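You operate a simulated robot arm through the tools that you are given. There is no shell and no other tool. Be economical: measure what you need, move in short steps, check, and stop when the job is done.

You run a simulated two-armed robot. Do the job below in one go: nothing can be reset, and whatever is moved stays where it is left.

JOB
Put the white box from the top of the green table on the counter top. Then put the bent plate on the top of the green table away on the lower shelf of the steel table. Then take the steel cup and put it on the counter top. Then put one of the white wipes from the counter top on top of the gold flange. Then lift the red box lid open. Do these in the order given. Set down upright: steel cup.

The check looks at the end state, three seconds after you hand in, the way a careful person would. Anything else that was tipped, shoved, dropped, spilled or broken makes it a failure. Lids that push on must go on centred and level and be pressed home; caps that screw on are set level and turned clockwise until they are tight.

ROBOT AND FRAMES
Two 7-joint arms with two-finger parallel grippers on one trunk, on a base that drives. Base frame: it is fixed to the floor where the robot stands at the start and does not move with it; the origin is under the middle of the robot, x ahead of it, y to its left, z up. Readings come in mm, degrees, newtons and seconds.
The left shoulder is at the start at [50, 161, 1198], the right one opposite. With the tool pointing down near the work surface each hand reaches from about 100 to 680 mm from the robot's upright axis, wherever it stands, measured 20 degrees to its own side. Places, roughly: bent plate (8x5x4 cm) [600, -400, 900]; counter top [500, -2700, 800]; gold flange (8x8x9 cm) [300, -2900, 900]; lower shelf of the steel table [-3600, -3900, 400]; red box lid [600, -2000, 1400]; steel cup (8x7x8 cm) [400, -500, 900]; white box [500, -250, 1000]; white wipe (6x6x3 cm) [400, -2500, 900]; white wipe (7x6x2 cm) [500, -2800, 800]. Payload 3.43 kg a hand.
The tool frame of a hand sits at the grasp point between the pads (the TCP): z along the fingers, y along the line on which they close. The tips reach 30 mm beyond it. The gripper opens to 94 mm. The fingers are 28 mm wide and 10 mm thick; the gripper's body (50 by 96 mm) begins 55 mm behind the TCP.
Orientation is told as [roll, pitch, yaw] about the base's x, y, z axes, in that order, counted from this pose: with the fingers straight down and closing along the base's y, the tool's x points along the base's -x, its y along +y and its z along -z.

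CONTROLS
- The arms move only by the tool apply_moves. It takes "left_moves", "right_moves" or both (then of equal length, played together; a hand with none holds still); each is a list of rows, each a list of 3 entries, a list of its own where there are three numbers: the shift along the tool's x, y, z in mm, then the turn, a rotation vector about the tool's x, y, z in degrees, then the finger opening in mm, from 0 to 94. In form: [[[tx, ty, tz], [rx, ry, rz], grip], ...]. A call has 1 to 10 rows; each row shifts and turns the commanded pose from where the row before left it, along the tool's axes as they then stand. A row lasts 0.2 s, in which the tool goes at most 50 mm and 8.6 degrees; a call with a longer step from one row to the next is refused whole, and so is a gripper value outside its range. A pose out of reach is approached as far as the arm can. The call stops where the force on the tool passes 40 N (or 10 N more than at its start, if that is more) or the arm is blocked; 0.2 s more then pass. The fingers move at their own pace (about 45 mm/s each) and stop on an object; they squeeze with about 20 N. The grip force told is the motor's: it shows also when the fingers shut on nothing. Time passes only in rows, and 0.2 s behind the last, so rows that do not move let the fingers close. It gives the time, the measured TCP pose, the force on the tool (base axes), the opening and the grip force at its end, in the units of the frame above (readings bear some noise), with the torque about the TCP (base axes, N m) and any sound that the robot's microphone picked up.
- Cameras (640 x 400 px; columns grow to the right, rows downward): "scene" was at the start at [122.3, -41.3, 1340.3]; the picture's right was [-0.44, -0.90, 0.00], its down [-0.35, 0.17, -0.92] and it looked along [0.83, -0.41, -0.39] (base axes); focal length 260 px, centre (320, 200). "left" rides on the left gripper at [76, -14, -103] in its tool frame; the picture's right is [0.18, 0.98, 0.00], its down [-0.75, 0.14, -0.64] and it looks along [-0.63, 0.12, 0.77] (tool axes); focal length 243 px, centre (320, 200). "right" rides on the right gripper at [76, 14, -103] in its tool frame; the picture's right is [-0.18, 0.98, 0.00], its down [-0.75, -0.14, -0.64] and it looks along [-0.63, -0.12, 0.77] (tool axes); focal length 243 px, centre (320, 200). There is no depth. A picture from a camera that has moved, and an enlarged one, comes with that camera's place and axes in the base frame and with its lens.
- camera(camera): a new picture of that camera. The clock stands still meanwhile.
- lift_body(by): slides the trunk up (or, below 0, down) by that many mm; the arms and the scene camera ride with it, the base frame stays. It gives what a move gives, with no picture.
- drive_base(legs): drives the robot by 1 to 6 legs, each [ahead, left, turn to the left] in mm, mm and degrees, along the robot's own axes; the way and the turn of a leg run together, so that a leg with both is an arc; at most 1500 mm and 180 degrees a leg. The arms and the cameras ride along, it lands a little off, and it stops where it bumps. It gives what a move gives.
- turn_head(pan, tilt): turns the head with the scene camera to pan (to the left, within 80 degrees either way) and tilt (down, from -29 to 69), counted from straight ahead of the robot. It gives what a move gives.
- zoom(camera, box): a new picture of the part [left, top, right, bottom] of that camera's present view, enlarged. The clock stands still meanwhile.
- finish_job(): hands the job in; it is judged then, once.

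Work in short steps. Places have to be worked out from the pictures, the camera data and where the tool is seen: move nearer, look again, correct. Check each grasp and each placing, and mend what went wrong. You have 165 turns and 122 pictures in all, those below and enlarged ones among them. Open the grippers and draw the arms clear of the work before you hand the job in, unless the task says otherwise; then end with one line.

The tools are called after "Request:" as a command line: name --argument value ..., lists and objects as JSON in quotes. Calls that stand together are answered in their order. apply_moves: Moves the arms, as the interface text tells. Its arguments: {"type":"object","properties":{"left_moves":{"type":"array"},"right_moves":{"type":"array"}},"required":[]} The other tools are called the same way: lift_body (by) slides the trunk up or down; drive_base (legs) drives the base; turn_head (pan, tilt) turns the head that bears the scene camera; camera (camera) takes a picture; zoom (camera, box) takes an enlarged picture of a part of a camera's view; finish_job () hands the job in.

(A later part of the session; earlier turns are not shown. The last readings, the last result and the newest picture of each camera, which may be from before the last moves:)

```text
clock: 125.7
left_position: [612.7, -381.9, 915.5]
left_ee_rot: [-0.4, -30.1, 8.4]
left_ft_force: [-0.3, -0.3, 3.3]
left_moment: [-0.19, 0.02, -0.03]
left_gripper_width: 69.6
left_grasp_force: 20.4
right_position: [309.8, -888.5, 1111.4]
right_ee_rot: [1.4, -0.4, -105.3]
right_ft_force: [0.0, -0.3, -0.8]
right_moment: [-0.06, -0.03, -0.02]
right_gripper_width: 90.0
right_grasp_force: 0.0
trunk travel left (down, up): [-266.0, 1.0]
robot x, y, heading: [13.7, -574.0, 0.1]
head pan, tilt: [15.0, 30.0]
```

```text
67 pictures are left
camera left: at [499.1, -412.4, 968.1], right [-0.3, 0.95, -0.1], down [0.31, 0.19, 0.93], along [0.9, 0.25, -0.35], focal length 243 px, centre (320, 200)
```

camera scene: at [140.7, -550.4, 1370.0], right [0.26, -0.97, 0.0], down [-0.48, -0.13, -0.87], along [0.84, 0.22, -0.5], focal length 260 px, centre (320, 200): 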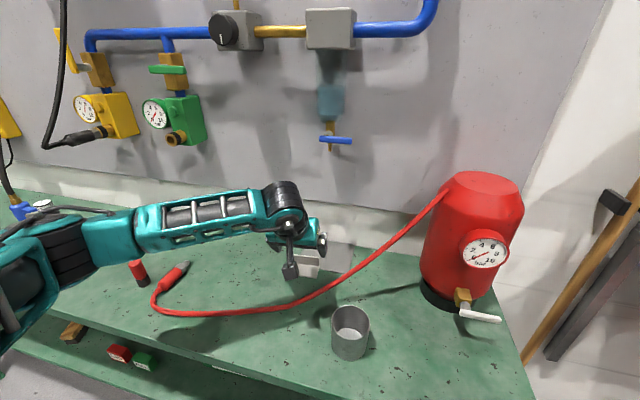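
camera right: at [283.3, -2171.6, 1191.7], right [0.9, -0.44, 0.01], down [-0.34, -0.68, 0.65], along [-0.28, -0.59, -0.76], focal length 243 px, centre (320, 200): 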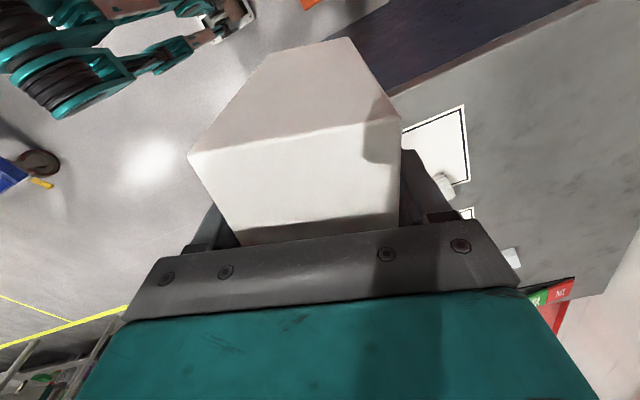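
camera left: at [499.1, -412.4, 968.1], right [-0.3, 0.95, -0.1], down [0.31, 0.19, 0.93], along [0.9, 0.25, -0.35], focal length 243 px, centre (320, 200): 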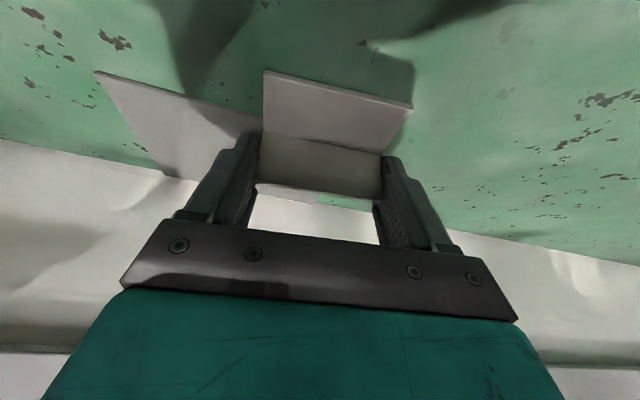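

Gripped at 69.6 mm. I lift straight up and check.

Request:
apply_moves --left_moves '[[[-5, 0, -8.7], [0, 0, 0], 50], [[-10, 0, -17.3], [0, 0, 0], 50], [[-15, 0, -26], [0, 0, 0], 50], [[-20, 0, -34.6], [0, 0, 0], 50], [[0, 0, 0], [0, 0, 0], 50]]'

Request:
camera --camera "left"

Request:
zoom --camera "scene" --box '[220, 150, 400, 290]'

```text
clock: 126.9
left_position: [612.5, -381.7, 1015.6]
left_ee_rot: [-0.4, -30.0, 8.4]
left_ft_force: [-0.1, -0.2, 0.0]
left_moment: [0.01, -0.01, 0.01]
left_gripper_width: 69.6
left_grasp_force: 20.4
right_position: [310.5, -890.3, 1111.9]
right_ee_rot: [1.4, -0.4, -105.3]
right_ft_force: [0.6, 0.6, 0.0]
right_moment: [-0.04, 0.02, -0.01]
right_gripper_width: 90.0
right_grasp_force: 0.1
trunk travel left (down, up): [-266.0, 1.0]
robot x, y, heading: [12.0, -578.0, -0.0]
head pan, tilt: [15.0, 30.0]
```

```text
66 pictures are left
camera left: at [498.4, -411.9, 1068.9], right [-0.3, 0.95, -0.1], down [0.31, 0.19, 0.93], along [0.9, 0.25, -0.35], focal length 243 px, centre (320, 200)
```

left: 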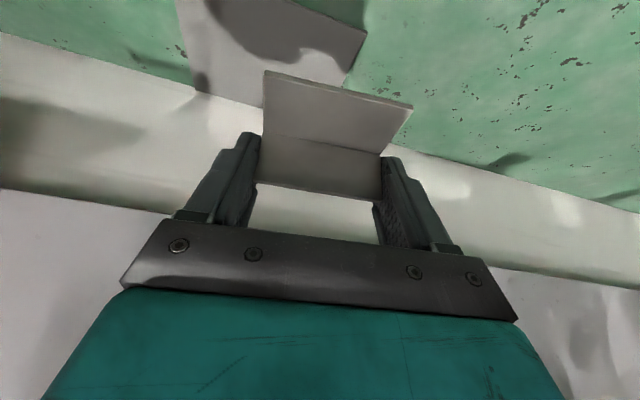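

```text
2.86 times, centred on (310, 220) of scene
camera zoom: at [140.7, -550.2, 1369.9], right [0.26, -0.97, 0.0], down [-0.48, -0.13, -0.87], along [0.84, 0.22, -0.5], focal length 744 px, centre (349, 143)
```

zoom: 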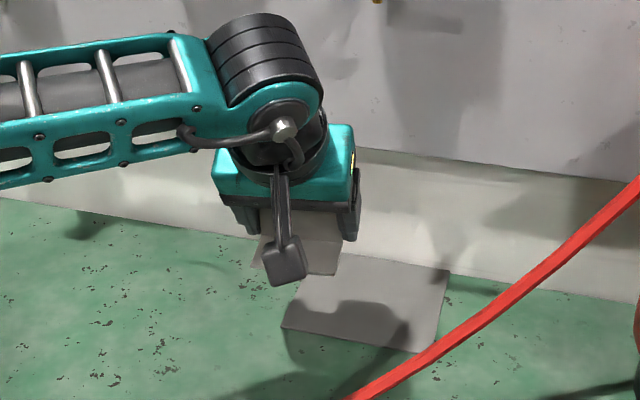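

The plate is held level. I draw it in and drive toward the steel table, ending facing −y.

Request:
apply_moves --left_moves '[[[23, 0, -36.5], [0, 0, 0], 50], [[23, 0, -36.5], [0, 0, 0], 50], [[23, 0, -36.5], [0, 0, 0], 50], [[23, 0, -36.5], [0, 0, 0], 50], [[23, 0, -36.5], [0, 0, 0], 50], [[23, 0, -36.5], [0, 0, 0], 50]]'

Request:
drive_base --legs '[[-350, 0, 0], [0, -1150, 0], [0, -1150, 0], [0, 0, -90], [0, -1500, 0], [0, -1400, 0]]'

Request:
turn_head --pan 0 --tilt 30

Request:
camera --camera "scene"

```text
clock: 128.3
left_position: [386.8, -414.7, 1136.3]
left_ee_rot: [-0.4, -30.0, 8.4]
left_ft_force: [-0.5, 0.3, -0.8]
left_moment: [0.0, -0.02, 0.0]
left_gripper_width: 69.4
left_grasp_force: 19.8
right_position: [310.2, -889.3, 1110.6]
right_ee_rot: [1.4, -0.3, -105.3]
right_ft_force: [0.1, -0.9, 0.0]
right_moment: [0.0, -0.02, -0.01]
right_gripper_width: 90.0
right_grasp_force: 0.0
trunk travel left (down, up): [-266.0, 1.0]
robot x, y, heading: [16.4, -575.3, -0.1]
head pan, tilt: [15.0, 30.0]
```

```text
clock: 179.1
left_position: [-3063.3, -3146.9, 1136.9]
left_ee_rot: [-0.3, -30.1, -84.0]
left_ft_force: [1.0, -1.0, -0.5]
left_moment: [0.03, 0.0, -0.02]
left_gripper_width: 69.5
left_grasp_force: 19.6
right_position: [-3534.4, -3049.9, 1111.2]
right_ee_rot: [1.3, -0.4, 162.2]
right_ft_force: [-0.3, 0.5, -0.3]
right_moment: [0.01, -0.03, 0.0]
right_gripper_width: 90.2
right_grasp_force: 0.0
trunk travel left (down, up): [-266.0, 1.0]
robot x, y, heading: [-3209.5, -2769.9, -92.7]
head pan, tilt: [15.0, 30.0]
```

```text
clock: 179.9
left_position: [-3063.3, -3146.7, 1135.8]
left_ee_rot: [-0.5, -30.0, -84.0]
left_ft_force: [0.3, -0.1, -1.1]
left_moment: [0.01, -0.02, -0.01]
left_gripper_width: 69.8
left_grasp_force: 20.2
right_position: [-3533.5, -3050.1, 1112.6]
right_ee_rot: [1.4, -0.4, 162.2]
right_ft_force: [0.1, 0.5, 0.1]
right_moment: [0.03, -0.05, -0.04]
right_gripper_width: 90.1
right_grasp_force: 0.1
trunk travel left (down, up): [-266.0, 1.0]
robot x, y, heading: [-3207.7, -2766.2, -92.5]
head pan, tilt: [0.0, 30.0]
```

```text
64 pictures are left
camera scene: at [-3212.5, -2898.0, 1370.0], right [-1.0, 0.04, 0.0], down [0.02, 0.5, -0.87], along [-0.04, -0.87, -0.5], focal length 260 px, centre (320, 200)
```

scene: 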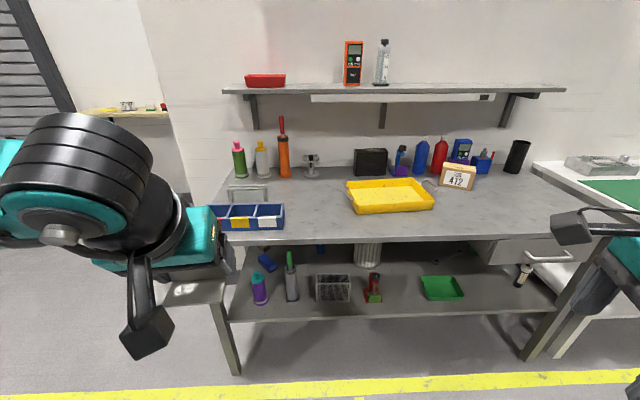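

Clear view. The shelf has a free gap (about 180 mm) between the red clamp and the green tray at x≈−3632. I raise and retract the right hand, then position the robot so the left hand lines up with that gap.

Request:
apply_moves --right_moves '[[[0, 0, -40], [0, 0, 0], 90], [[0, -10, -40], [0, 0, 0], 90], [[0, -20, -40], [0, 0, 0], 90], [[0, -20, -40], [0, 0, 0], 90], [[0, -20, -30], [0, 0, 0], 90]]'

Request:
drive_base --legs '[[0, 0, 2.5], [0, -610, 0], [340, 0, 0]]'

Request:
turn_head --pan 20 --tilt 45

Request:
camera --camera "scene"

```text
clock: 181.1
left_position: [-3062.9, -3146.9, 1136.1]
left_ee_rot: [-0.3, -30.1, -84.0]
left_ft_force: [-0.6, -0.8, 0.2]
left_moment: [0.0, 0.01, -0.03]
left_gripper_width: 69.8
left_grasp_force: 20.0
right_position: [-3509.8, -2979.8, 1299.9]
right_ee_rot: [1.5, -0.4, 162.3]
right_ft_force: [0.5, -0.2, 0.0]
right_moment: [-0.06, -0.02, 0.03]
right_gripper_width: 89.8
right_grasp_force: 0.0
trunk travel left (down, up): [-266.0, 1.0]
robot x, y, heading: [-3207.4, -2766.7, -92.5]
head pan, tilt: [0.0, 30.0]
```

```text
clock: 189.1
left_position: [-3660.3, -3475.3, 1135.5]
left_ee_rot: [-0.4, -30.0, -82.1]
left_ft_force: [0.1, -0.3, -0.4]
left_moment: [-0.02, -0.01, 0.0]
left_gripper_width: 69.7
left_grasp_force: 19.9
right_position: [-4112.8, -3322.0, 1299.2]
right_ee_rot: [1.4, -0.4, 164.2]
right_ft_force: [0.2, -1.1, -0.2]
right_moment: [0.0, -0.01, -0.02]
right_gripper_width: 89.9
right_grasp_force: 0.1
trunk travel left (down, up): [-266.0, 1.0]
robot x, y, heading: [-3818.0, -3101.7, -90.3]
head pan, tilt: [0.0, 30.0]
```

```text
clock: 189.9
left_position: [-3660.0, -3474.6, 1136.0]
left_ee_rot: [-0.4, -30.1, -82.2]
left_ft_force: [-0.9, 0.8, -1.3]
left_moment: [0.03, -0.02, 0.01]
left_gripper_width: 69.6
left_grasp_force: 20.2
right_position: [-4112.3, -3322.3, 1300.4]
right_ee_rot: [1.4, -0.4, 164.2]
right_ft_force: [0.2, 0.2, 0.7]
right_moment: [0.0, 0.0, 0.0]
right_gripper_width: 90.0
right_grasp_force: 0.1
trunk travel left (down, up): [-266.0, 1.0]
robot x, y, heading: [-3814.9, -3097.9, -90.4]
head pan, tilt: [20.0, 45.0]
```

```text
63 pictures are left
camera scene: at [-3790.0, -3216.8, 1347.4], right [-0.94, -0.33, 0.0], down [-0.24, 0.67, -0.71], along [0.24, -0.67, -0.71], focal length 260 px, centre (320, 200)
```

scene: 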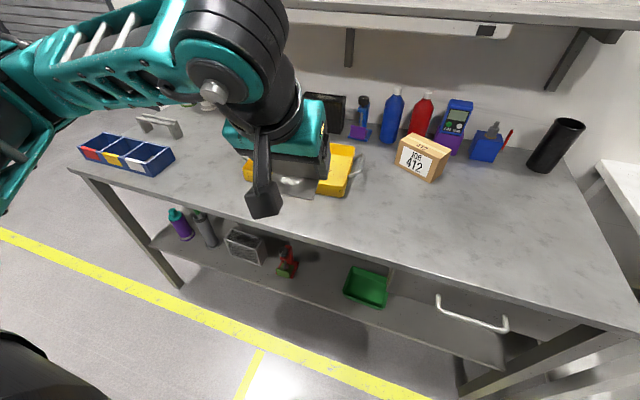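

Shelf z≈375 with front edge y≈−3600, table top edge y≈−3557 at z≈841; gap centre x≈−3628. I back off 100 mm, lower the trunk, and straighten the hand to −90°.

Request:
drive_base --legs '[[-100, 30, 0]]'

Request:
lift_body --by -260

Request:
apply_moves --left_moves '[[[0, 0, 0], [3.9, 0, 6.75], 50], [[-34, 0, 20], [0, 0, 0], 50], [[-34, 0, 20], [0, 0, 0], 50], [[-25, 0, 15], [0, 0, 0], 50]]'

```text
clock: 191.1
left_position: [-3629.4, -3376.2, 1136.4]
left_ee_rot: [-0.6, -30.0, -82.2]
left_ft_force: [0.1, -0.2, -0.2]
left_moment: [0.0, -0.02, 0.0]
left_gripper_width: 69.8
left_grasp_force: 19.8
right_position: [-4080.6, -3222.5, 1299.4]
right_ee_rot: [1.5, -0.5, 164.2]
right_ft_force: [1.0, -0.1, 0.3]
right_moment: [0.0, 0.0, 0.0]
right_gripper_width: 89.9
right_grasp_force: 0.0
trunk travel left (down, up): [-266.0, 1.0]
robot x, y, heading: [-3783.8, -3001.2, -90.7]
head pan, tilt: [20.0, 45.0]
```

```text
clock: 193.7
left_position: [-3628.7, -3376.7, 875.2]
left_ee_rot: [-0.4, -30.1, -82.0]
left_ft_force: [0.0, -0.1, 0.0]
left_moment: [-0.02, 0.03, 0.0]
left_gripper_width: 69.5
left_grasp_force: 20.2
right_position: [-4080.4, -3222.9, 1039.7]
right_ee_rot: [1.3, -0.4, 164.1]
right_ft_force: [0.0, 0.8, -0.2]
right_moment: [-0.01, 0.0, 0.02]
right_gripper_width: 90.0
right_grasp_force: 0.0
trunk travel left (down, up): [-6.0, 261.0]
robot x, y, heading: [-3785.4, -3003.0, -90.4]
head pan, tilt: [20.0, 45.0]
```

```text
clock: 194.7
left_position: [-3629.0, -3483.5, 874.3]
left_ee_rot: [-0.5, -30.1, -90.0]
left_ft_force: [-0.3, 0.1, -0.4]
left_moment: [-0.01, -0.04, -0.02]
left_gripper_width: 69.4
left_grasp_force: 19.8
right_position: [-4080.3, -3222.4, 1040.1]
right_ee_rot: [1.4, -0.4, 164.1]
right_ft_force: [-0.1, 0.1, -0.3]
right_moment: [-0.01, 0.02, 0.0]
right_gripper_width: 90.2
right_grasp_force: 0.0
trunk travel left (down, up): [-6.0, 261.0]
robot x, y, heading: [-3787.3, -3004.1, -90.3]
head pan, tilt: [20.0, 45.0]
```

Hand is at y −3483, clear of the table edge. I lower it 400 mm straight down.

Request:
apply_moves --left_moves '[[[20, 0, 34.6], [0, 0, 0], 50], [[20, 0, 34.6], [0, 0, 0], 50], [[20, 0, 34.6], [0, 0, 0], 50], [[20, 0, 34.6], [0, 0, 0], 50], [[20, 0, 34.6], [0, 0, 0], 50], [[20, 0, 34.6], [0, 0, 0], 50], [[20, 0, 34.6], [0, 0, 0], 50], [[20, 0, 34.6], [0, 0, 0], 50], [[20, 0, 34.6], [0, 0, 0], 50], [[20, 0, 34.6], [0, 0, 0], 50]]'

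Request:
camera --camera "left"

Request:
camera --camera "scene"

```text
clock: 196.9
left_position: [-3631.4, -3484.4, 474.8]
left_ee_rot: [-0.3, -30.1, -90.0]
left_ft_force: [1.1, 0.7, 0.0]
left_moment: [-0.03, -0.02, -0.01]
left_gripper_width: 69.7
left_grasp_force: 20.2
right_position: [-4080.8, -3224.2, 1039.7]
right_ee_rot: [1.4, -0.5, 164.1]
right_ft_force: [-0.1, -0.3, 0.8]
right_moment: [0.0, 0.02, 0.0]
right_gripper_width: 90.0
right_grasp_force: 0.1
trunk travel left (down, up): [-6.0, 261.0]
robot x, y, heading: [-3786.2, -3000.5, -90.7]
head pan, tilt: [20.0, 45.0]
```

```text
62 pictures are left
camera left: at [-3645.3, -3365.6, 527.2], right [0.98, 0.16, -0.1], down [0.15, -0.33, 0.93], along [0.11, -0.93, -0.35], focal length 243 px, centre (320, 200)
```

left: 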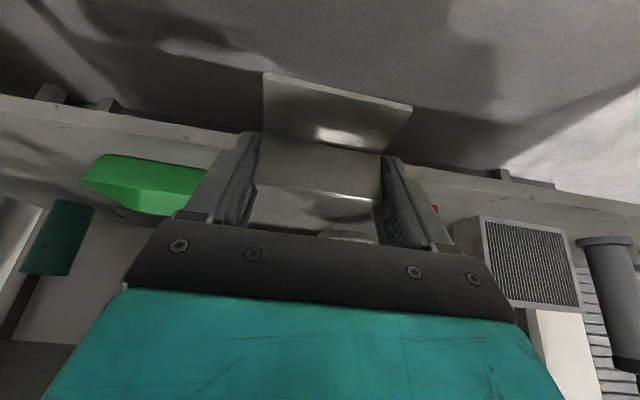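

```text
61 pictures are left
camera scene: at [-3759.0, -3118.5, 1087.4], right [-0.94, -0.33, 0.0], down [-0.24, 0.67, -0.71], along [0.24, -0.67, -0.71], focal length 260 px, centre (320, 200)
```

scene: 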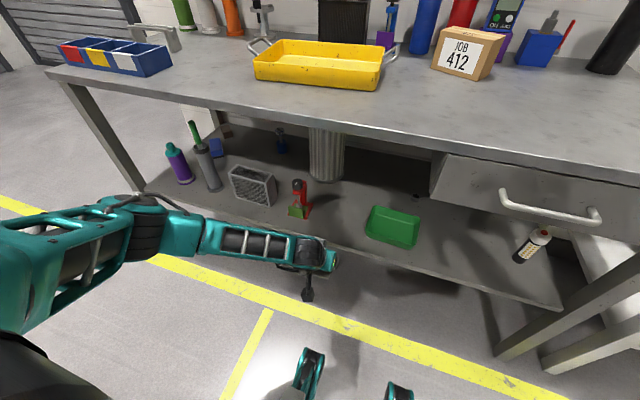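

Gap is roughly x −3514…−3726 and the hand is aligned. I drive forward 130 mm to bring the plate over the shelf.

Request:
drive_base --legs '[[130, 5, 0]]'

Request:
camera --camera "scene"

```text
clock: 198.2
left_position: [-3627.0, -3611.1, 475.3]
left_ee_rot: [-0.4, -30.2, -89.9]
left_ft_force: [0.1, 0.4, -1.0]
left_moment: [0.0, -0.02, 0.0]
left_gripper_width: 69.8
left_grasp_force: 19.5
right_position: [-4076.2, -3350.2, 1040.3]
right_ee_rot: [1.4, -0.3, 164.1]
right_ft_force: [-0.2, -0.1, -0.2]
right_moment: [0.01, -0.02, 0.0]
right_gripper_width: 90.0
right_grasp_force: 0.0
trunk travel left (down, up): [-6.0, 261.0]
robot x, y, heading: [-3783.9, -3131.3, -90.3]
head pan, tilt: [20.0, 45.0]
```

```text
60 pictures are left
camera scene: at [-3755.2, -3245.2, 1087.3], right [-0.94, -0.33, 0.0], down [-0.24, 0.67, -0.71], along [0.24, -0.67, -0.71], focal length 260 px, centre (320, 200)
```

scene: 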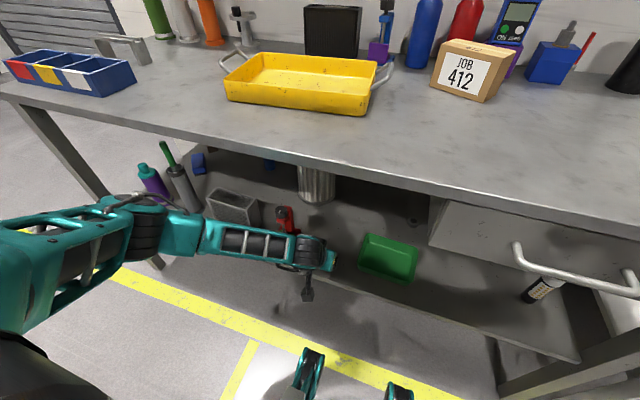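

I extend 45 mm further in, then lower.

Request:
apply_moves --left_moves '[[[-19.5, 0, 11.2], [0, 0, 0], 50], [[-19.5, 0, 11.2], [0, 0, 0], 50], [[7.5, 0, 13], [0, 0, 0], 50], [[7.5, 0, 13], [0, 0, 0], 50], [[0, 0, 0], [0, 0, 0], 50]]'

Request:
camera --camera "left"

Request:
zoom --camera "scene" --box '[200, 160, 440, 310]'

```text
clock: 199.4
left_position: [-3627.8, -3656.5, 444.6]
left_ee_rot: [-0.3, -30.1, -90.0]
left_ft_force: [-0.2, 0.2, -0.5]
left_moment: [0.01, -0.02, 0.0]
left_gripper_width: 69.3
left_grasp_force: 19.7
right_position: [-4077.1, -3349.8, 1040.0]
right_ee_rot: [1.4, -0.4, 164.0]
right_ft_force: [-0.9, -0.7, -0.1]
right_moment: [0.03, -0.01, -0.01]
right_gripper_width: 89.8
right_grasp_force: 0.1
trunk travel left (down, up): [-6.0, 261.0]
robot x, y, heading: [-3780.0, -3125.7, -90.5]
head pan, tilt: [20.0, 45.0]
```

```text
59 pictures are left
camera left: at [-3642.0, -3537.7, 497.5], right [0.98, 0.16, -0.1], down [0.15, -0.33, 0.93], along [0.11, -0.93, -0.35], focal length 243 px, centre (320, 200)
```

left: 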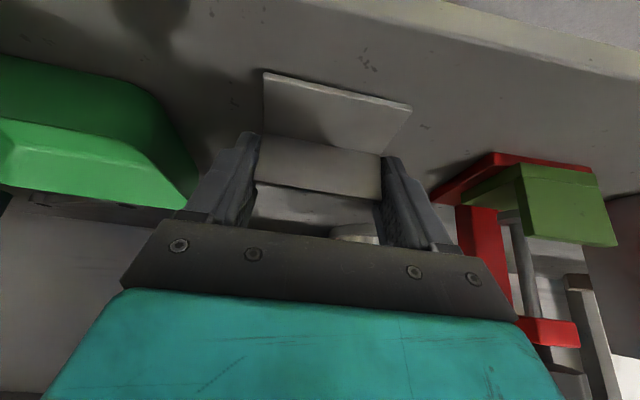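

```text
2.67 times, centred on (320, 235) of scene
camera zoom: at [-3755.2, -3245.2, 1087.4], right [-0.94, -0.33, 0.0], down [-0.24, 0.67, -0.71], along [0.24, -0.67, -0.71], focal length 694 px, centre (320, 107)
```

zoom: 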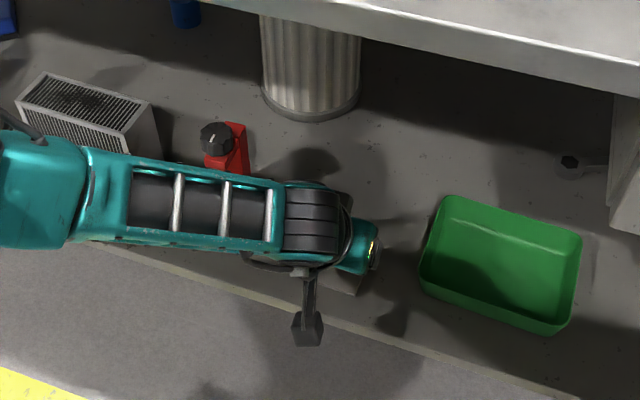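

Well placed: the shelf edge is at y≈−3604 and the plate lies about 30 mm inside it, clear of clamp and tray. I lower to contact.

Request:
apply_moves --left_moves '[[[5, 0, 8.7], [0, 0, 0], 50], [[4, 0, 6.9], [0, 0, 0], 50], [[2, 0, 3.5], [0, 0, 0], 50], [[2, 0, 3.5], [0, 0, 0], 50], [[2, 0, 3.5], [0, 0, 0], 50], [[2, 0, 3.5], [0, 0, 0], 50], [[2, 0, 3.5], [0, 0, 0], 50], [[2, 0, 3.5], [0, 0, 0], 50], [[2, 0, 3.5], [0, 0, 0], 50], [[2, 0, 3.5], [0, 0, 0], 50]]'

```text
clock: 200.1
left_position: [-3629.4, -3660.9, 434.0]
left_ee_rot: [-0.4, -30.8, -90.0]
left_ft_force: [-0.4, 4.1, 19.6]
left_moment: [0.3, -0.65, 0.33]
left_gripper_width: 69.6
left_grasp_force: 20.0
right_position: [-4076.6, -3349.0, 1040.0]
right_ee_rot: [1.5, -0.4, 164.3]
right_ft_force: [0.7, 0.4, 0.2]
right_moment: [0.02, 0.0, -0.01]
right_gripper_width: 89.9
right_grasp_force: 0.0
trunk travel left (down, up): [-6.0, 261.0]
robot x, y, heading: [-3783.7, -3126.9, -90.5]
head pan, tilt: [20.0, 45.0]
stopped in row 3 (left hand): the force on the tool passed its limit at 48 N (the readings are from after the stop); the commanded pose is now the measured one
```

Contact at z 434 (shelf ≈403). I ease the pressure, open, and back out along the tool axis.

Request:
apply_moves --left_moves '[[[-1, 0, -1.7], [0, 0, 0], 68], [[0, 0, 0], [0, 0, 0], 76], [[0, 0, 0], [0, 0, 0], 84], [[0, 0, 0], [0, 0, 0], 88], [[0, 0, -15], [0, 0, 0], 88], [[0, 0, -30], [0, 0, 0], 88], [[0, 0, -35], [0, 0, 0], 88]]'

Request:
camera --camera "left"

```text
clock: 201.7
left_position: [-3627.7, -3617.3, 500.2]
left_ee_rot: [-0.3, -30.4, -89.9]
left_ft_force: [-0.2, -0.2, 0.7]
left_moment: [0.02, 0.0, -0.03]
left_gripper_width: 88.0
left_grasp_force: 0.1
right_position: [-4077.1, -3349.2, 1039.0]
right_ee_rot: [1.4, -0.4, 164.1]
right_ft_force: [0.4, -0.6, -0.2]
right_moment: [0.01, -0.01, -0.03]
right_gripper_width: 90.1
right_grasp_force: 0.1
trunk travel left (down, up): [-6.0, 261.0]
robot x, y, heading: [-3782.9, -3127.8, -90.5]
head pan, tilt: [20.0, 45.0]
```

```text
57 pictures are left
camera left: at [-3642.7, -3498.9, 551.9], right [0.98, 0.16, -0.1], down [0.14, -0.33, 0.93], along [0.12, -0.93, -0.34], focal length 243 px, centre (320, 200)
```

left: 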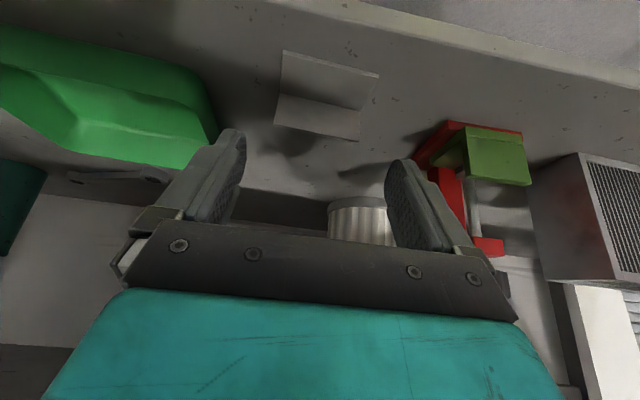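

The plate sits on the shelf the right way up. I withdraw the hand, back off, raise trunk and arm.

Request:
apply_moves --left_moves '[[[30, 0, -17.3], [0, 0, 0], 88], [[30, 0, -17.3], [0, 0, 0], 88]]'

Request:
drive_base --legs '[[-300, 0, 0]]'

Request:
lift_body --by 260

Request:
apply_moves --left_moves '[[[-20, 0, -34.6], [0, 0, 0], 90], [[-20, 0, -34.6], [0, 0, 0], 90], [[-20, 0, -34.6], [0, 0, 0], 90], [[-20, 0, -34.6], [0, 0, 0], 90], [[-20, 0, -34.6], [0, 0, 0], 90], [[-20, 0, -34.6], [0, 0, 0], 90], [[-20, 0, -34.6], [0, 0, 0], 90], [[-20, 0, -34.6], [0, 0, 0], 90], [[-20, 0, -34.6], [0, 0, 0], 90], [[-20, 0, -34.6], [0, 0, 0], 90]]'

Request:
camera --camera "scene"

```text
clock: 202.3
left_position: [-3627.5, -3546.2, 500.4]
left_ee_rot: [-0.3, -30.5, -90.0]
left_ft_force: [0.0, -0.7, 0.2]
left_moment: [-0.03, 0.02, 0.03]
left_gripper_width: 88.0
left_grasp_force: 0.2
right_position: [-4077.5, -3349.8, 1040.0]
right_ee_rot: [1.4, -0.5, 164.2]
right_ft_force: [-0.5, -0.3, 0.2]
right_moment: [-0.02, -0.01, -0.02]
right_gripper_width: 90.4
right_grasp_force: 0.0
trunk travel left (down, up): [-6.0, 261.0]
robot x, y, heading: [-3780.7, -3127.2, -90.6]
head pan, tilt: [20.0, 45.0]
```

```text
clock: 204.3
left_position: [-3626.3, -3249.1, 499.9]
left_ee_rot: [-0.3, -30.4, -90.2]
left_ft_force: [0.1, -0.2, 0.2]
left_moment: [0.02, 0.02, -0.01]
left_gripper_width: 87.9
left_grasp_force: 0.0
right_position: [-4074.8, -3050.4, 1039.2]
right_ee_rot: [1.4, -0.4, 163.8]
right_ft_force: [0.1, 0.0, -0.8]
right_moment: [-0.02, -0.04, 0.01]
right_gripper_width: 89.8
right_grasp_force: 0.1
trunk travel left (down, up): [-6.0, 261.0]
robot x, y, heading: [-3776.1, -2829.4, -90.6]
head pan, tilt: [20.0, 45.0]
```

```text
clock: 207.0
left_position: [-3628.0, -3250.3, 759.9]
left_ee_rot: [-0.2, -30.5, -90.3]
left_ft_force: [0.3, 0.4, -0.3]
left_moment: [0.01, 0.03, 0.0]
left_gripper_width: 88.1
left_grasp_force: 0.0
right_position: [-4075.0, -3051.7, 1298.9]
right_ee_rot: [1.4, -0.4, 163.7]
right_ft_force: [-0.1, -0.8, 0.0]
right_moment: [0.0, 0.0, 0.02]
right_gripper_width: 89.9
right_grasp_force: 0.1
trunk travel left (down, up): [-266.0, 1.0]
robot x, y, heading: [-3776.6, -2830.3, -90.7]
head pan, tilt: [20.0, 45.0]
```

```text
clock: 209.2
left_position: [-3625.4, -3246.2, 1162.0]
left_ee_rot: [-0.3, -30.4, -90.2]
left_ft_force: [0.7, 0.4, -0.3]
left_moment: [-0.01, 0.03, 0.04]
left_gripper_width: 89.8
left_grasp_force: 0.1
right_position: [-4074.6, -3050.2, 1299.5]
right_ee_rot: [1.4, -0.4, 163.7]
right_ft_force: [-0.3, -0.3, -0.3]
right_moment: [0.01, -0.01, -0.01]
right_gripper_width: 90.2
right_grasp_force: 0.0
trunk travel left (down, up): [-266.0, 1.0]
robot x, y, heading: [-3776.8, -2830.8, -90.8]
head pan, tilt: [20.0, 45.0]
```

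```text
56 pictures are left
camera scene: at [-3752.5, -2946.8, 1347.3], right [-0.94, -0.33, 0.0], down [-0.23, 0.67, -0.71], along [0.23, -0.67, -0.71], focal length 260 px, centre (320, 200)
```

scene: 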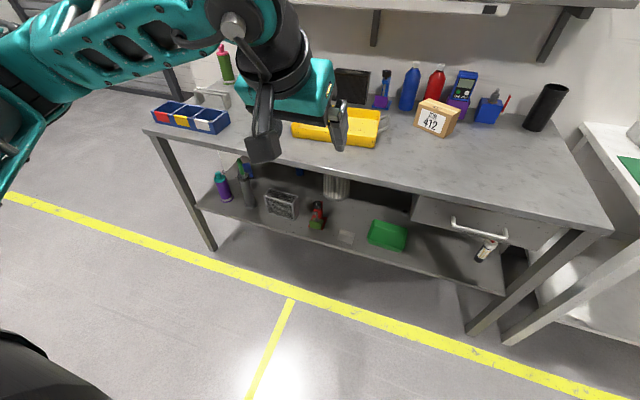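

The plate is put away. I level the left hand and drive back to the green table for the cup.

Request:
apply_moves --left_moves '[[[0, 0, 0], [0, 7.6, 0], 94], [[0, 0, 0], [0, 7.6, 0], 94], [[0, 0, 0], [0, 7.6, 0], 94], [[0, 0, 0], [0, 7.6, 0], 94]]'

Request:
drive_base --legs '[[0, 1450, 0], [0, 1450, 0], [0, 530, 0], [0, 0, 90.8], [0, 1140, 0], [0, 1140, 0]]'

```text
clock: 210.2
left_position: [-3624.3, -3247.0, 1160.2]
left_ee_rot: [-0.4, 0.0, -90.4]
left_ft_force: [0.1, 0.2, 0.4]
left_moment: [-0.04, -0.01, 0.0]
left_gripper_width: 93.8
left_grasp_force: 0.1
right_position: [-4074.9, -3050.7, 1299.5]
right_ee_rot: [1.4, -0.3, 163.9]
right_ft_force: [0.1, 0.7, -0.4]
right_moment: [0.03, 0.01, -0.04]
right_gripper_width: 89.8
right_grasp_force: 0.0
trunk travel left (down, up): [-266.0, 1.0]
robot x, y, heading: [-3778.4, -2831.7, -90.9]
head pan, tilt: [20.0, 45.0]
```

```text
clock: 264.3
left_position: [157.6, -527.4, 1160.9]
left_ee_rot: [-0.3, 0.0, -1.8]
left_ft_force: [1.0, -0.3, 0.5]
left_moment: [-0.02, 0.0, 0.0]
left_gripper_width: 94.2
left_grasp_force: 0.0
right_position: [-51.8, -971.0, 1299.0]
right_ee_rot: [1.3, -0.4, -107.7]
right_ft_force: [-0.1, 0.1, -0.6]
right_moment: [0.0, -0.02, 0.0]
right_gripper_width: 89.8
right_grasp_force: 0.1
trunk travel left (down, up): [-266.0, 1.0]
robot x, y, heading: [-265.7, -669.1, -2.6]
head pan, tilt: [20.0, 45.0]
```

I straighten and move up to the table, then look at the cup.

Request:
drive_base --legs '[[0, 0, 2.6], [245, 65, 0]]'

Request:
turn_head --pan 5 --tilt 50

Request:
camera --camera "left"

Request:
camera --camera "scene"

```text
clock: 266.5
left_position: [393.5, -446.5, 1161.0]
left_ee_rot: [-0.3, 0.1, 0.4]
left_ft_force: [-0.1, 0.2, -0.1]
left_moment: [0.01, 0.0, -0.01]
left_gripper_width: 94.1
left_grasp_force: 0.1
right_position: [201.7, -898.6, 1300.4]
right_ee_rot: [1.4, -0.4, -105.6]
right_ft_force: [0.6, -0.1, -0.1]
right_moment: [0.03, 0.02, -0.01]
right_gripper_width: 90.3
right_grasp_force: 0.1
trunk travel left (down, up): [-266.0, 1.0]
robot x, y, heading: [-24.3, -606.8, -0.2]
head pan, tilt: [20.0, 45.0]
```

```text
clock: 267.3
left_position: [391.4, -446.9, 1160.0]
left_ee_rot: [-0.4, -0.1, 0.2]
left_ft_force: [-0.5, -0.1, -0.2]
left_moment: [0.0, 0.01, -0.01]
left_gripper_width: 94.0
left_grasp_force: 0.2
right_position: [201.9, -898.6, 1300.1]
right_ee_rot: [1.5, -0.4, -105.5]
right_ft_force: [-0.7, 0.6, -0.5]
right_moment: [0.03, 0.0, -0.03]
right_gripper_width: 90.1
right_grasp_force: 0.0
trunk travel left (down, up): [-266.0, 1.0]
robot x, y, heading: [-24.5, -605.5, -0.2]
head pan, tilt: [5.0, 50.0]
```

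```text
55 pictures are left
camera left: at [315.7, -459.9, 1265.1], right [-0.19, 0.98, 0.0], down [0.75, 0.15, 0.64], along [0.63, 0.12, -0.77], focal length 243 px, centre (320, 200)
```

left: 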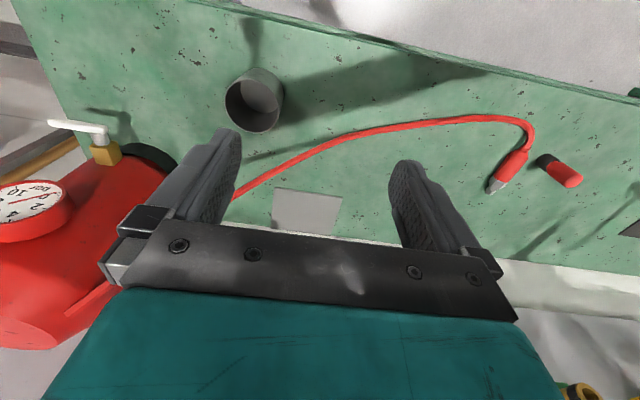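

```text
54 pictures are left
camera scene: at [93.0, -598.2, 1340.5], right [0.09, -1.0, 0.0], down [-0.76, -0.07, -0.64], along [0.64, 0.06, -0.77], focal length 260 px, centre (320, 200)
```

scene: 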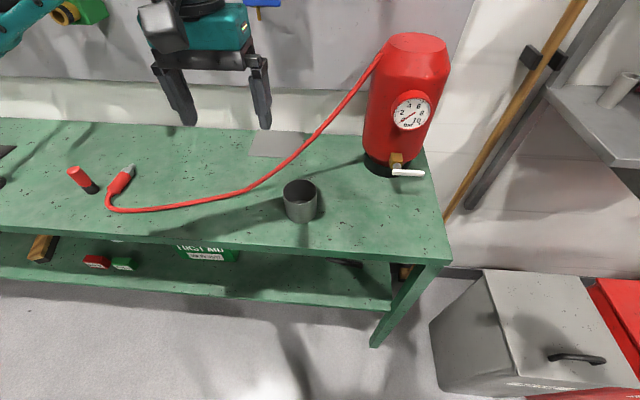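

Cup rim triangulates to [426,−523,968], diameter about 70 mm. I move the left hand above it.

Request:
apply_moves --left_moves '[[[-9, -19, 32], [0, 0, 0], 94], [[-9, -19, 32], [0, 0, 0], 94], [[-9, -19, 32], [0, 0, 0], 94], [[-8, -19, 32], [0, 0, 0], 94], [[0, 0, 0], [0, 0, 0], 94]]'

Request:
camera --camera "left"

Request:
zoom --camera "scene" --box '[220, 110, 380, 230]'

```text
clock: 268.5
left_position: [428.4, -522.4, 1035.3]
left_ee_rot: [-0.4, -0.1, 0.3]
left_ft_force: [1.3, 0.0, 0.9]
left_moment: [0.0, -0.02, -0.01]
left_gripper_width: 93.8
left_grasp_force: 0.0
right_position: [201.4, -898.6, 1300.4]
right_ee_rot: [1.4, -0.4, -105.6]
right_ft_force: [-1.0, 0.1, 0.0]
right_moment: [-0.04, -0.01, 0.0]
right_gripper_width: 90.0
right_grasp_force: 0.1
trunk travel left (down, up): [-266.0, 1.0]
robot x, y, heading: [-20.1, -606.6, -0.1]
head pan, tilt: [5.0, 50.0]
```

```text
53 pictures are left
camera left: at [351.3, -536.3, 1139.3], right [-0.19, 0.98, -0.01], down [0.75, 0.15, 0.64], along [0.63, 0.12, -0.77], focal length 243 px, centre (320, 200)
```

left: 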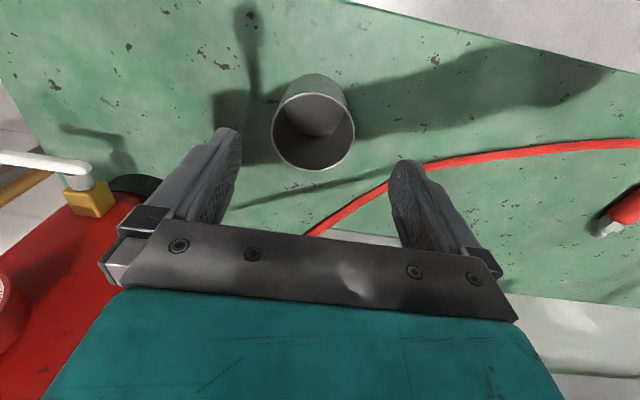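

```text
3.33 times, centred on (300, 170) of scene
camera zoom: at [92.9, -598.1, 1340.5], right [0.09, -1.0, 0.0], down [-0.76, -0.07, -0.64], along [0.64, 0.05, -0.77], focal length 868 px, centre (387, 300)
```

zoom: 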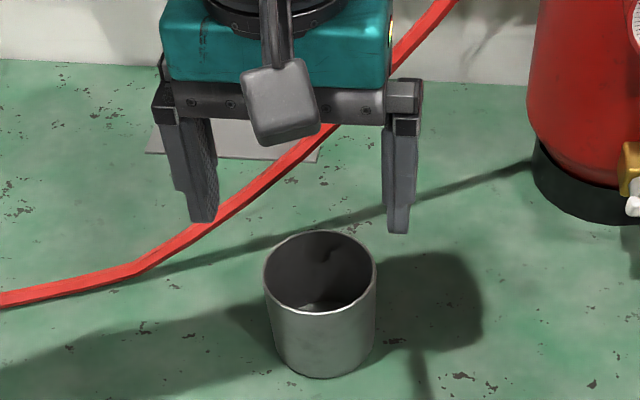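

Aligned within 5 mm. I correct, lower to z≈945, and close.

Request:
apply_moves --left_moves '[[[3, -4, 20], [0, 0, 0], 94], [[0, 0, 25], [0, 0, 0], 94], [[0, 0, 25], [0, 0, 0], 94], [[0, 0, 20], [0, 0, 0], 94], [[0, 0, 0], [0, 0, 0], 80], [[0, 0, 0], [0, 0, 0], 60], [[0, 0, 0], [0, 0, 0], 40], [[0, 0, 0], [0, 0, 0], 40]]'

Request:
apply_moves --left_moves '[[[0, 0, -15], [0, 0, 0], 40], [[0, 0, -25], [0, 0, 0], 40], [[0, 0, -35], [0, 0, 0], 40], [[0, 0, 0], [0, 0, 0], 40]]'

Request:
camera --camera "scene"

```text
clock: 270.3
left_position: [427.0, -528.7, 942.3]
left_ee_rot: [-0.3, 0.0, 0.3]
left_ft_force: [0.8, 0.7, -0.4]
left_moment: [-0.02, 0.02, -0.04]
left_gripper_width: 69.2
left_grasp_force: 20.2
right_position: [200.8, -899.5, 1299.1]
right_ee_rot: [1.5, -0.4, -105.5]
right_ft_force: [-0.1, -0.6, -0.1]
right_moment: [0.03, 0.01, -0.03]
right_gripper_width: 90.0
right_grasp_force: 0.1
trunk travel left (down, up): [-266.0, 1.0]
robot x, y, heading: [-23.5, -605.2, -0.3]
head pan, tilt: [5.0, 50.0]
```

```text
clock: 271.3
left_position: [426.8, -527.4, 1018.4]
left_ee_rot: [-0.2, 0.0, 0.2]
left_ft_force: [0.3, -0.1, -1.1]
left_moment: [-0.03, 0.01, -0.01]
left_gripper_width: 69.0
left_grasp_force: 20.0
right_position: [200.1, -898.5, 1299.5]
right_ee_rot: [1.4, -0.4, -105.5]
right_ft_force: [-0.1, 1.0, -0.3]
right_moment: [0.01, 0.0, -0.01]
right_gripper_width: 89.8
right_grasp_force: 0.0
trunk travel left (down, up): [-266.0, 1.0]
robot x, y, heading: [-23.8, -606.5, -0.2]
head pan, tilt: [5.0, 50.0]
```

```text
51 pictures are left
camera scene: at [93.2, -598.2, 1340.4], right [0.09, -1.0, 0.0], down [-0.76, -0.07, -0.64], along [0.64, 0.05, -0.77], focal length 260 px, centre (320, 200)
```

scene: 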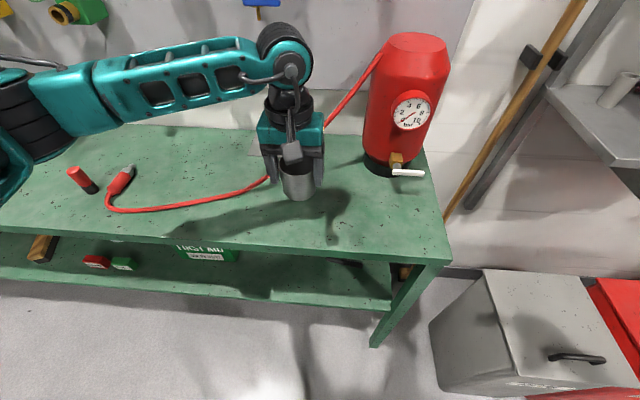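

Cup is held (69 mm). I draw it in and drive to the counter.

Request:
apply_moves --left_moves '[[[25, 18, -25], [0, 0, 0], 40], [[25, 18, -25], [0, 0, 0], 40], [[25, 18, -25], [0, 0, 0], 40], [[25, 18, -25], [0, 0, 0], 40]]'

Request:
drive_base --legs '[[-230, 0, 0], [0, -1100, 0], [0, -1100, 0]]'

Request:
turn_head --pan 0 --tilt 35

Request:
camera --camera "scene"

```text
clock: 272.3
left_position: [322.9, -454.6, 1120.3]
left_ee_rot: [-0.3, -0.1, 0.4]
left_ft_force: [-0.3, 0.5, -0.9]
left_moment: [0.05, 0.0, 0.0]
left_gripper_width: 68.7
left_grasp_force: 20.0
right_position: [199.3, -899.0, 1299.3]
right_ee_rot: [1.4, -0.4, -105.5]
right_ft_force: [0.1, -0.3, 0.4]
right_moment: [0.02, -0.01, -0.03]
right_gripper_width: 89.9
right_grasp_force: 0.0
trunk travel left (down, up): [-266.0, 1.0]
robot x, y, heading: [-24.8, -602.4, -0.2]
head pan, tilt: [5.0, 50.0]
```

```text
clock: 293.1
left_position: [87.1, -2654.4, 1117.4]
left_ee_rot: [-0.3, -0.1, -0.4]
left_ft_force: [0.2, 0.0, -0.5]
left_moment: [0.03, 0.01, 0.03]
left_gripper_width: 66.9
left_grasp_force: 20.2
right_position: [-41.4, -3097.6, 1298.7]
right_ee_rot: [1.4, -0.4, -106.0]
right_ft_force: [-0.9, 0.1, 0.1]
right_moment: [0.03, -0.02, 0.04]
right_gripper_width: 90.0
right_grasp_force: 0.0
trunk travel left (down, up): [-266.0, 1.0]
robot x, y, heading: [-259.8, -2797.9, -0.8]
head pan, tilt: [5.0, 50.0]
```

```text
clock: 293.8
left_position: [87.4, -2653.5, 1119.2]
left_ee_rot: [-0.3, -0.1, -0.4]
left_ft_force: [-0.1, -0.4, -1.8]
left_moment: [-0.01, 0.02, 0.0]
left_gripper_width: 66.8
left_grasp_force: 19.8
right_position: [-41.6, -3097.5, 1299.9]
right_ee_rot: [1.4, -0.3, -106.1]
right_ft_force: [0.1, 0.6, -0.1]
right_moment: [-0.01, 0.0, 0.0]
right_gripper_width: 90.2
right_grasp_force: 0.1
trunk travel left (down, up): [-266.0, 1.0]
robot x, y, heading: [-261.4, -2800.9, -0.9]
head pan, tilt: [0.0, 35.0]
```

```text
50 pictures are left
camera scene: at [-134.7, -2802.1, 1362.1], right [-0.01, -1.0, 0.0], down [-0.57, 0.01, -0.82], along [0.82, -0.01, -0.57], focal length 260 px, centre (320, 200)
```

scene: 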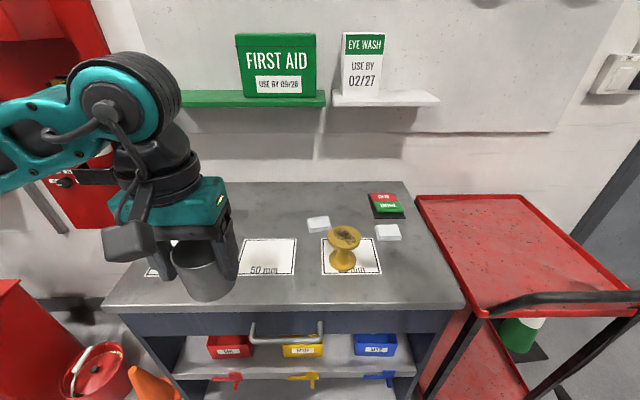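

The grip width fell from 69 to 67, so I check how the cup sits.

Request:
camera --camera "left"

Request:
zoom --camera "scene" --box '[100, 180, 300, 305]'

```text
49 pictures are left
camera left: at [10.2, -2666.5, 1223.3], right [-0.18, 0.98, 0.0], down [0.75, 0.14, 0.64], along [0.63, 0.11, -0.77], focal length 243 px, centre (320, 200)
```

left: 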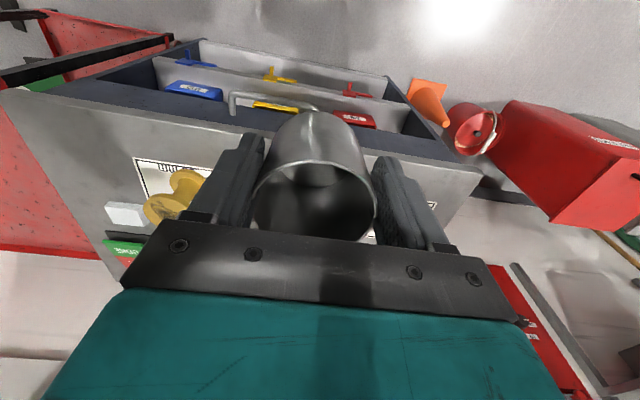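

```text
3.20 times, centred on (200, 242) of scene
camera zoom: at [-134.7, -2802.1, 1362.1], right [-0.01, -1.0, 0.0], down [-0.57, 0.01, -0.82], along [0.82, -0.01, -0.57], focal length 833 px, centre (704, 64)
```

zoom: 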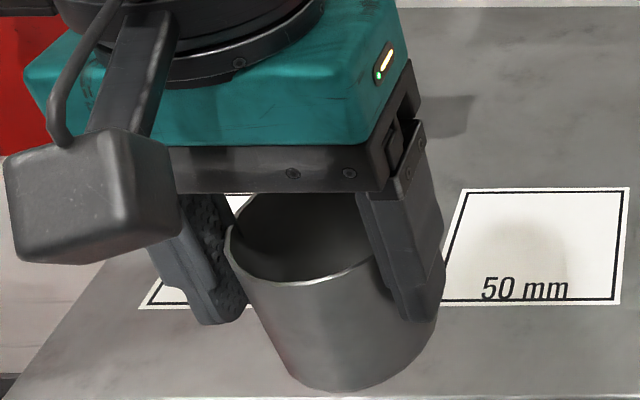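

The cup is sliding slightly forward out of the finger line but is still upright, so I should set it down soon. I close in and turn right 20°.

Request:
drive_base --legs '[[145, 0, 0], [0, 0, -20]]'

Request:
camera --camera "left"

```text
clock: 295.3
left_position: [233.4, -2662.8, 1118.5]
left_ee_rot: [-0.3, 0.0, -1.0]
left_ft_force: [0.5, -0.1, -0.5]
left_moment: [0.01, 0.02, 0.04]
left_gripper_width: 66.8
left_grasp_force: 19.9
right_position: [99.9, -3104.8, 1299.4]
right_ee_rot: [1.4, -0.4, -106.6]
right_ft_force: [-0.4, -0.1, -0.5]
right_moment: [0.0, -0.02, 0.05]
right_gripper_width: 90.0
right_grasp_force: 0.0
trunk travel left (down, up): [-266.0, 1.0]
robot x, y, heading: [-115.0, -2804.1, -1.3]
head pan, tilt: [0.0, 35.0]
stopped in leg 1: the robot was blocked; the commanded pose is now the measured one
```

```text
47 pictures are left
camera left: at [157.1, -2675.1, 1223.4], right [-0.17, 0.99, 0.0], down [0.76, 0.13, 0.64], along [0.63, 0.11, -0.77], focal length 243 px, centre (320, 200)
```

left: 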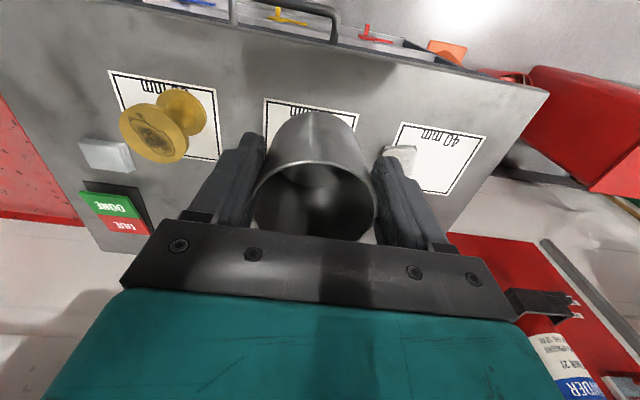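

Blocked just at the counter (x −115). I back 8 mm and turn right 20°.

Request:
drive_base --legs '[[-8, 0, 0], [0, 0, -19]]'

Request:
turn_head --pan 38 --tilt 38

Request:
camera --camera "scene"

```text
clock: 296.1
left_position: [233.4, -2671.5, 1117.8]
left_ee_rot: [-0.2, 0.0, -1.6]
left_ft_force: [0.3, 0.6, -1.2]
left_moment: [0.03, 0.02, 0.0]
left_gripper_width: 66.6
left_grasp_force: 20.1
right_position: [96.3, -3112.9, 1299.5]
right_ee_rot: [1.4, -0.4, -107.2]
right_ft_force: [0.4, 0.0, -0.4]
right_moment: [0.0, 0.0, 0.0]
right_gripper_width: 89.9
right_grasp_force: 0.1
trunk travel left (down, up): [-266.0, 1.0]
robot x, y, heading: [-118.9, -2811.3, -1.7]
head pan, tilt: [0.0, 35.0]
stopped in leg 1: the robot was blocked; the commanded pose is now the measured one
```

```text
clock: 297.1
left_position: [233.6, -2670.7, 1118.9]
left_ee_rot: [-0.4, -0.1, -1.3]
left_ft_force: [0.8, -0.1, -0.8]
left_moment: [-0.02, 0.02, -0.01]
left_gripper_width: 66.6
left_grasp_force: 20.1
right_position: [97.3, -3108.5, 1299.7]
right_ee_rot: [1.4, -0.3, -107.1]
right_ft_force: [-0.4, 0.3, -0.6]
right_moment: [-0.03, -0.02, 0.01]
right_gripper_width: 89.9
right_grasp_force: 0.0
trunk travel left (down, up): [-266.0, 1.0]
robot x, y, heading: [-116.7, -2811.8, -1.6]
head pan, tilt: [38.0, 38.0]
```

```text
46 pictures are left
camera scene: at [-9.5, -2759.7, 1357.6], right [0.59, -0.81, 0.0], down [-0.5, -0.36, -0.79], along [0.64, 0.47, -0.62], focal length 260 px, centre (320, 200)
```

scene: 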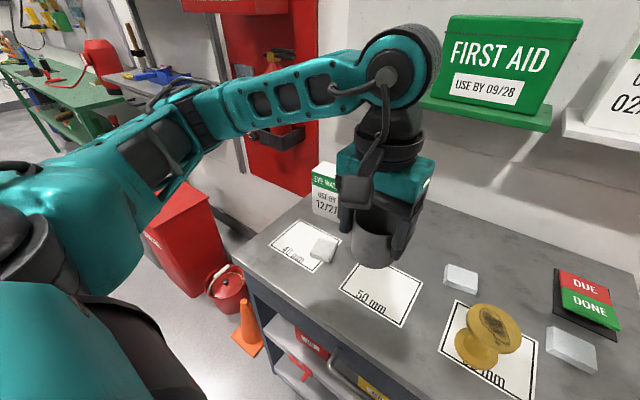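

It's blocked even backing away; something else may be touching. I look to the right side.

Request:
turn_head --pan -50 --tilt 45

Request:
camera --camera "scene"

Request:
camera --camera "right"

```text
clock: 298.7
left_position: [233.4, -2669.0, 1119.1]
left_ee_rot: [-0.2, 0.0, -1.3]
left_ft_force: [0.2, -0.1, -0.8]
left_moment: [0.0, 0.0, 0.02]
left_gripper_width: 66.6
left_grasp_force: 20.0
right_position: [96.8, -3109.0, 1299.2]
right_ee_rot: [1.5, -0.5, -107.0]
right_ft_force: [1.1, 0.3, 0.7]
right_moment: [0.01, 0.01, 0.01]
right_gripper_width: 89.7
right_grasp_force: 0.0
trunk travel left (down, up): [-266.0, 1.0]
robot x, y, heading: [-116.7, -2812.0, -1.7]
head pan, tilt: [-50.0, 45.0]
```

```text
45 pictures are left
camera scene: at [-28.7, -2874.6, 1347.4], right [-0.78, -0.62, 0.0], down [-0.44, 0.55, -0.71], along [0.44, -0.55, -0.71], focal length 260 px, centre (320, 200)
```

scene: 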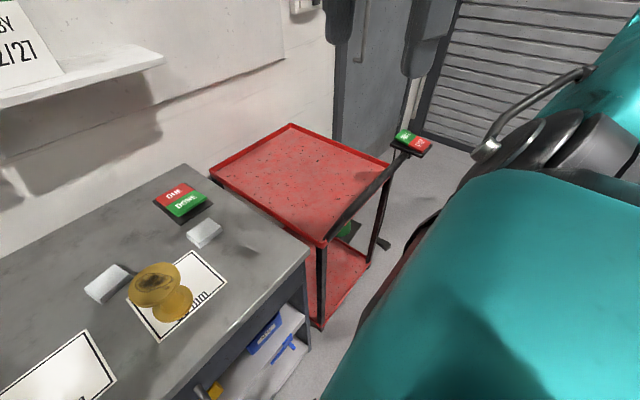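

```text
44 pictures are left
camera right: at [130.4, -3039.3, 1402.8], right [0.89, -0.46, 0.03], down [-0.37, -0.67, 0.64], along [-0.28, -0.58, -0.76], focal length 243 px, centre (320, 200)
```

right: 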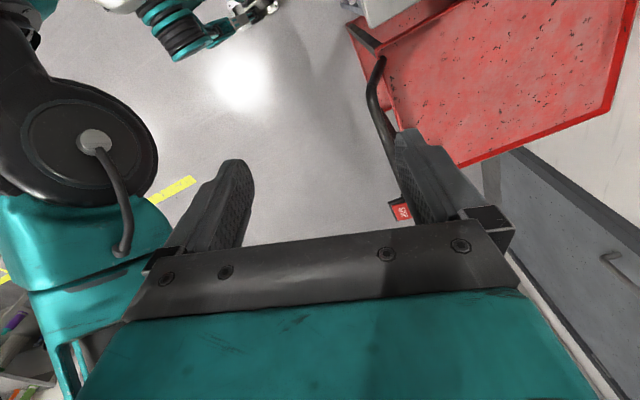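

I see no clear contact on the right. I try a larger backward move.

Request:
drive_base --legs '[[-60, 0, 0]]'

```text
clock: 299.7
left_position: [172.6, -2666.1, 1120.0]
left_ee_rot: [-0.4, -0.2, -1.3]
left_ft_force: [0.6, 0.1, -1.4]
left_moment: [-0.01, -0.02, -0.01]
left_gripper_width: 66.8
left_grasp_force: 20.3
right_position: [38.0, -3107.3, 1300.6]
right_ee_rot: [1.4, -0.4, -106.9]
right_ft_force: [-1.4, 0.5, -0.7]
right_moment: [-0.02, -0.02, 0.01]
right_gripper_width: 90.0
right_grasp_force: 0.2
trunk travel left (down, up): [-266.0, 1.0]
robot x, y, heading: [-178.3, -2809.9, -1.5]
head pan, tilt: [-50.0, 45.0]
```

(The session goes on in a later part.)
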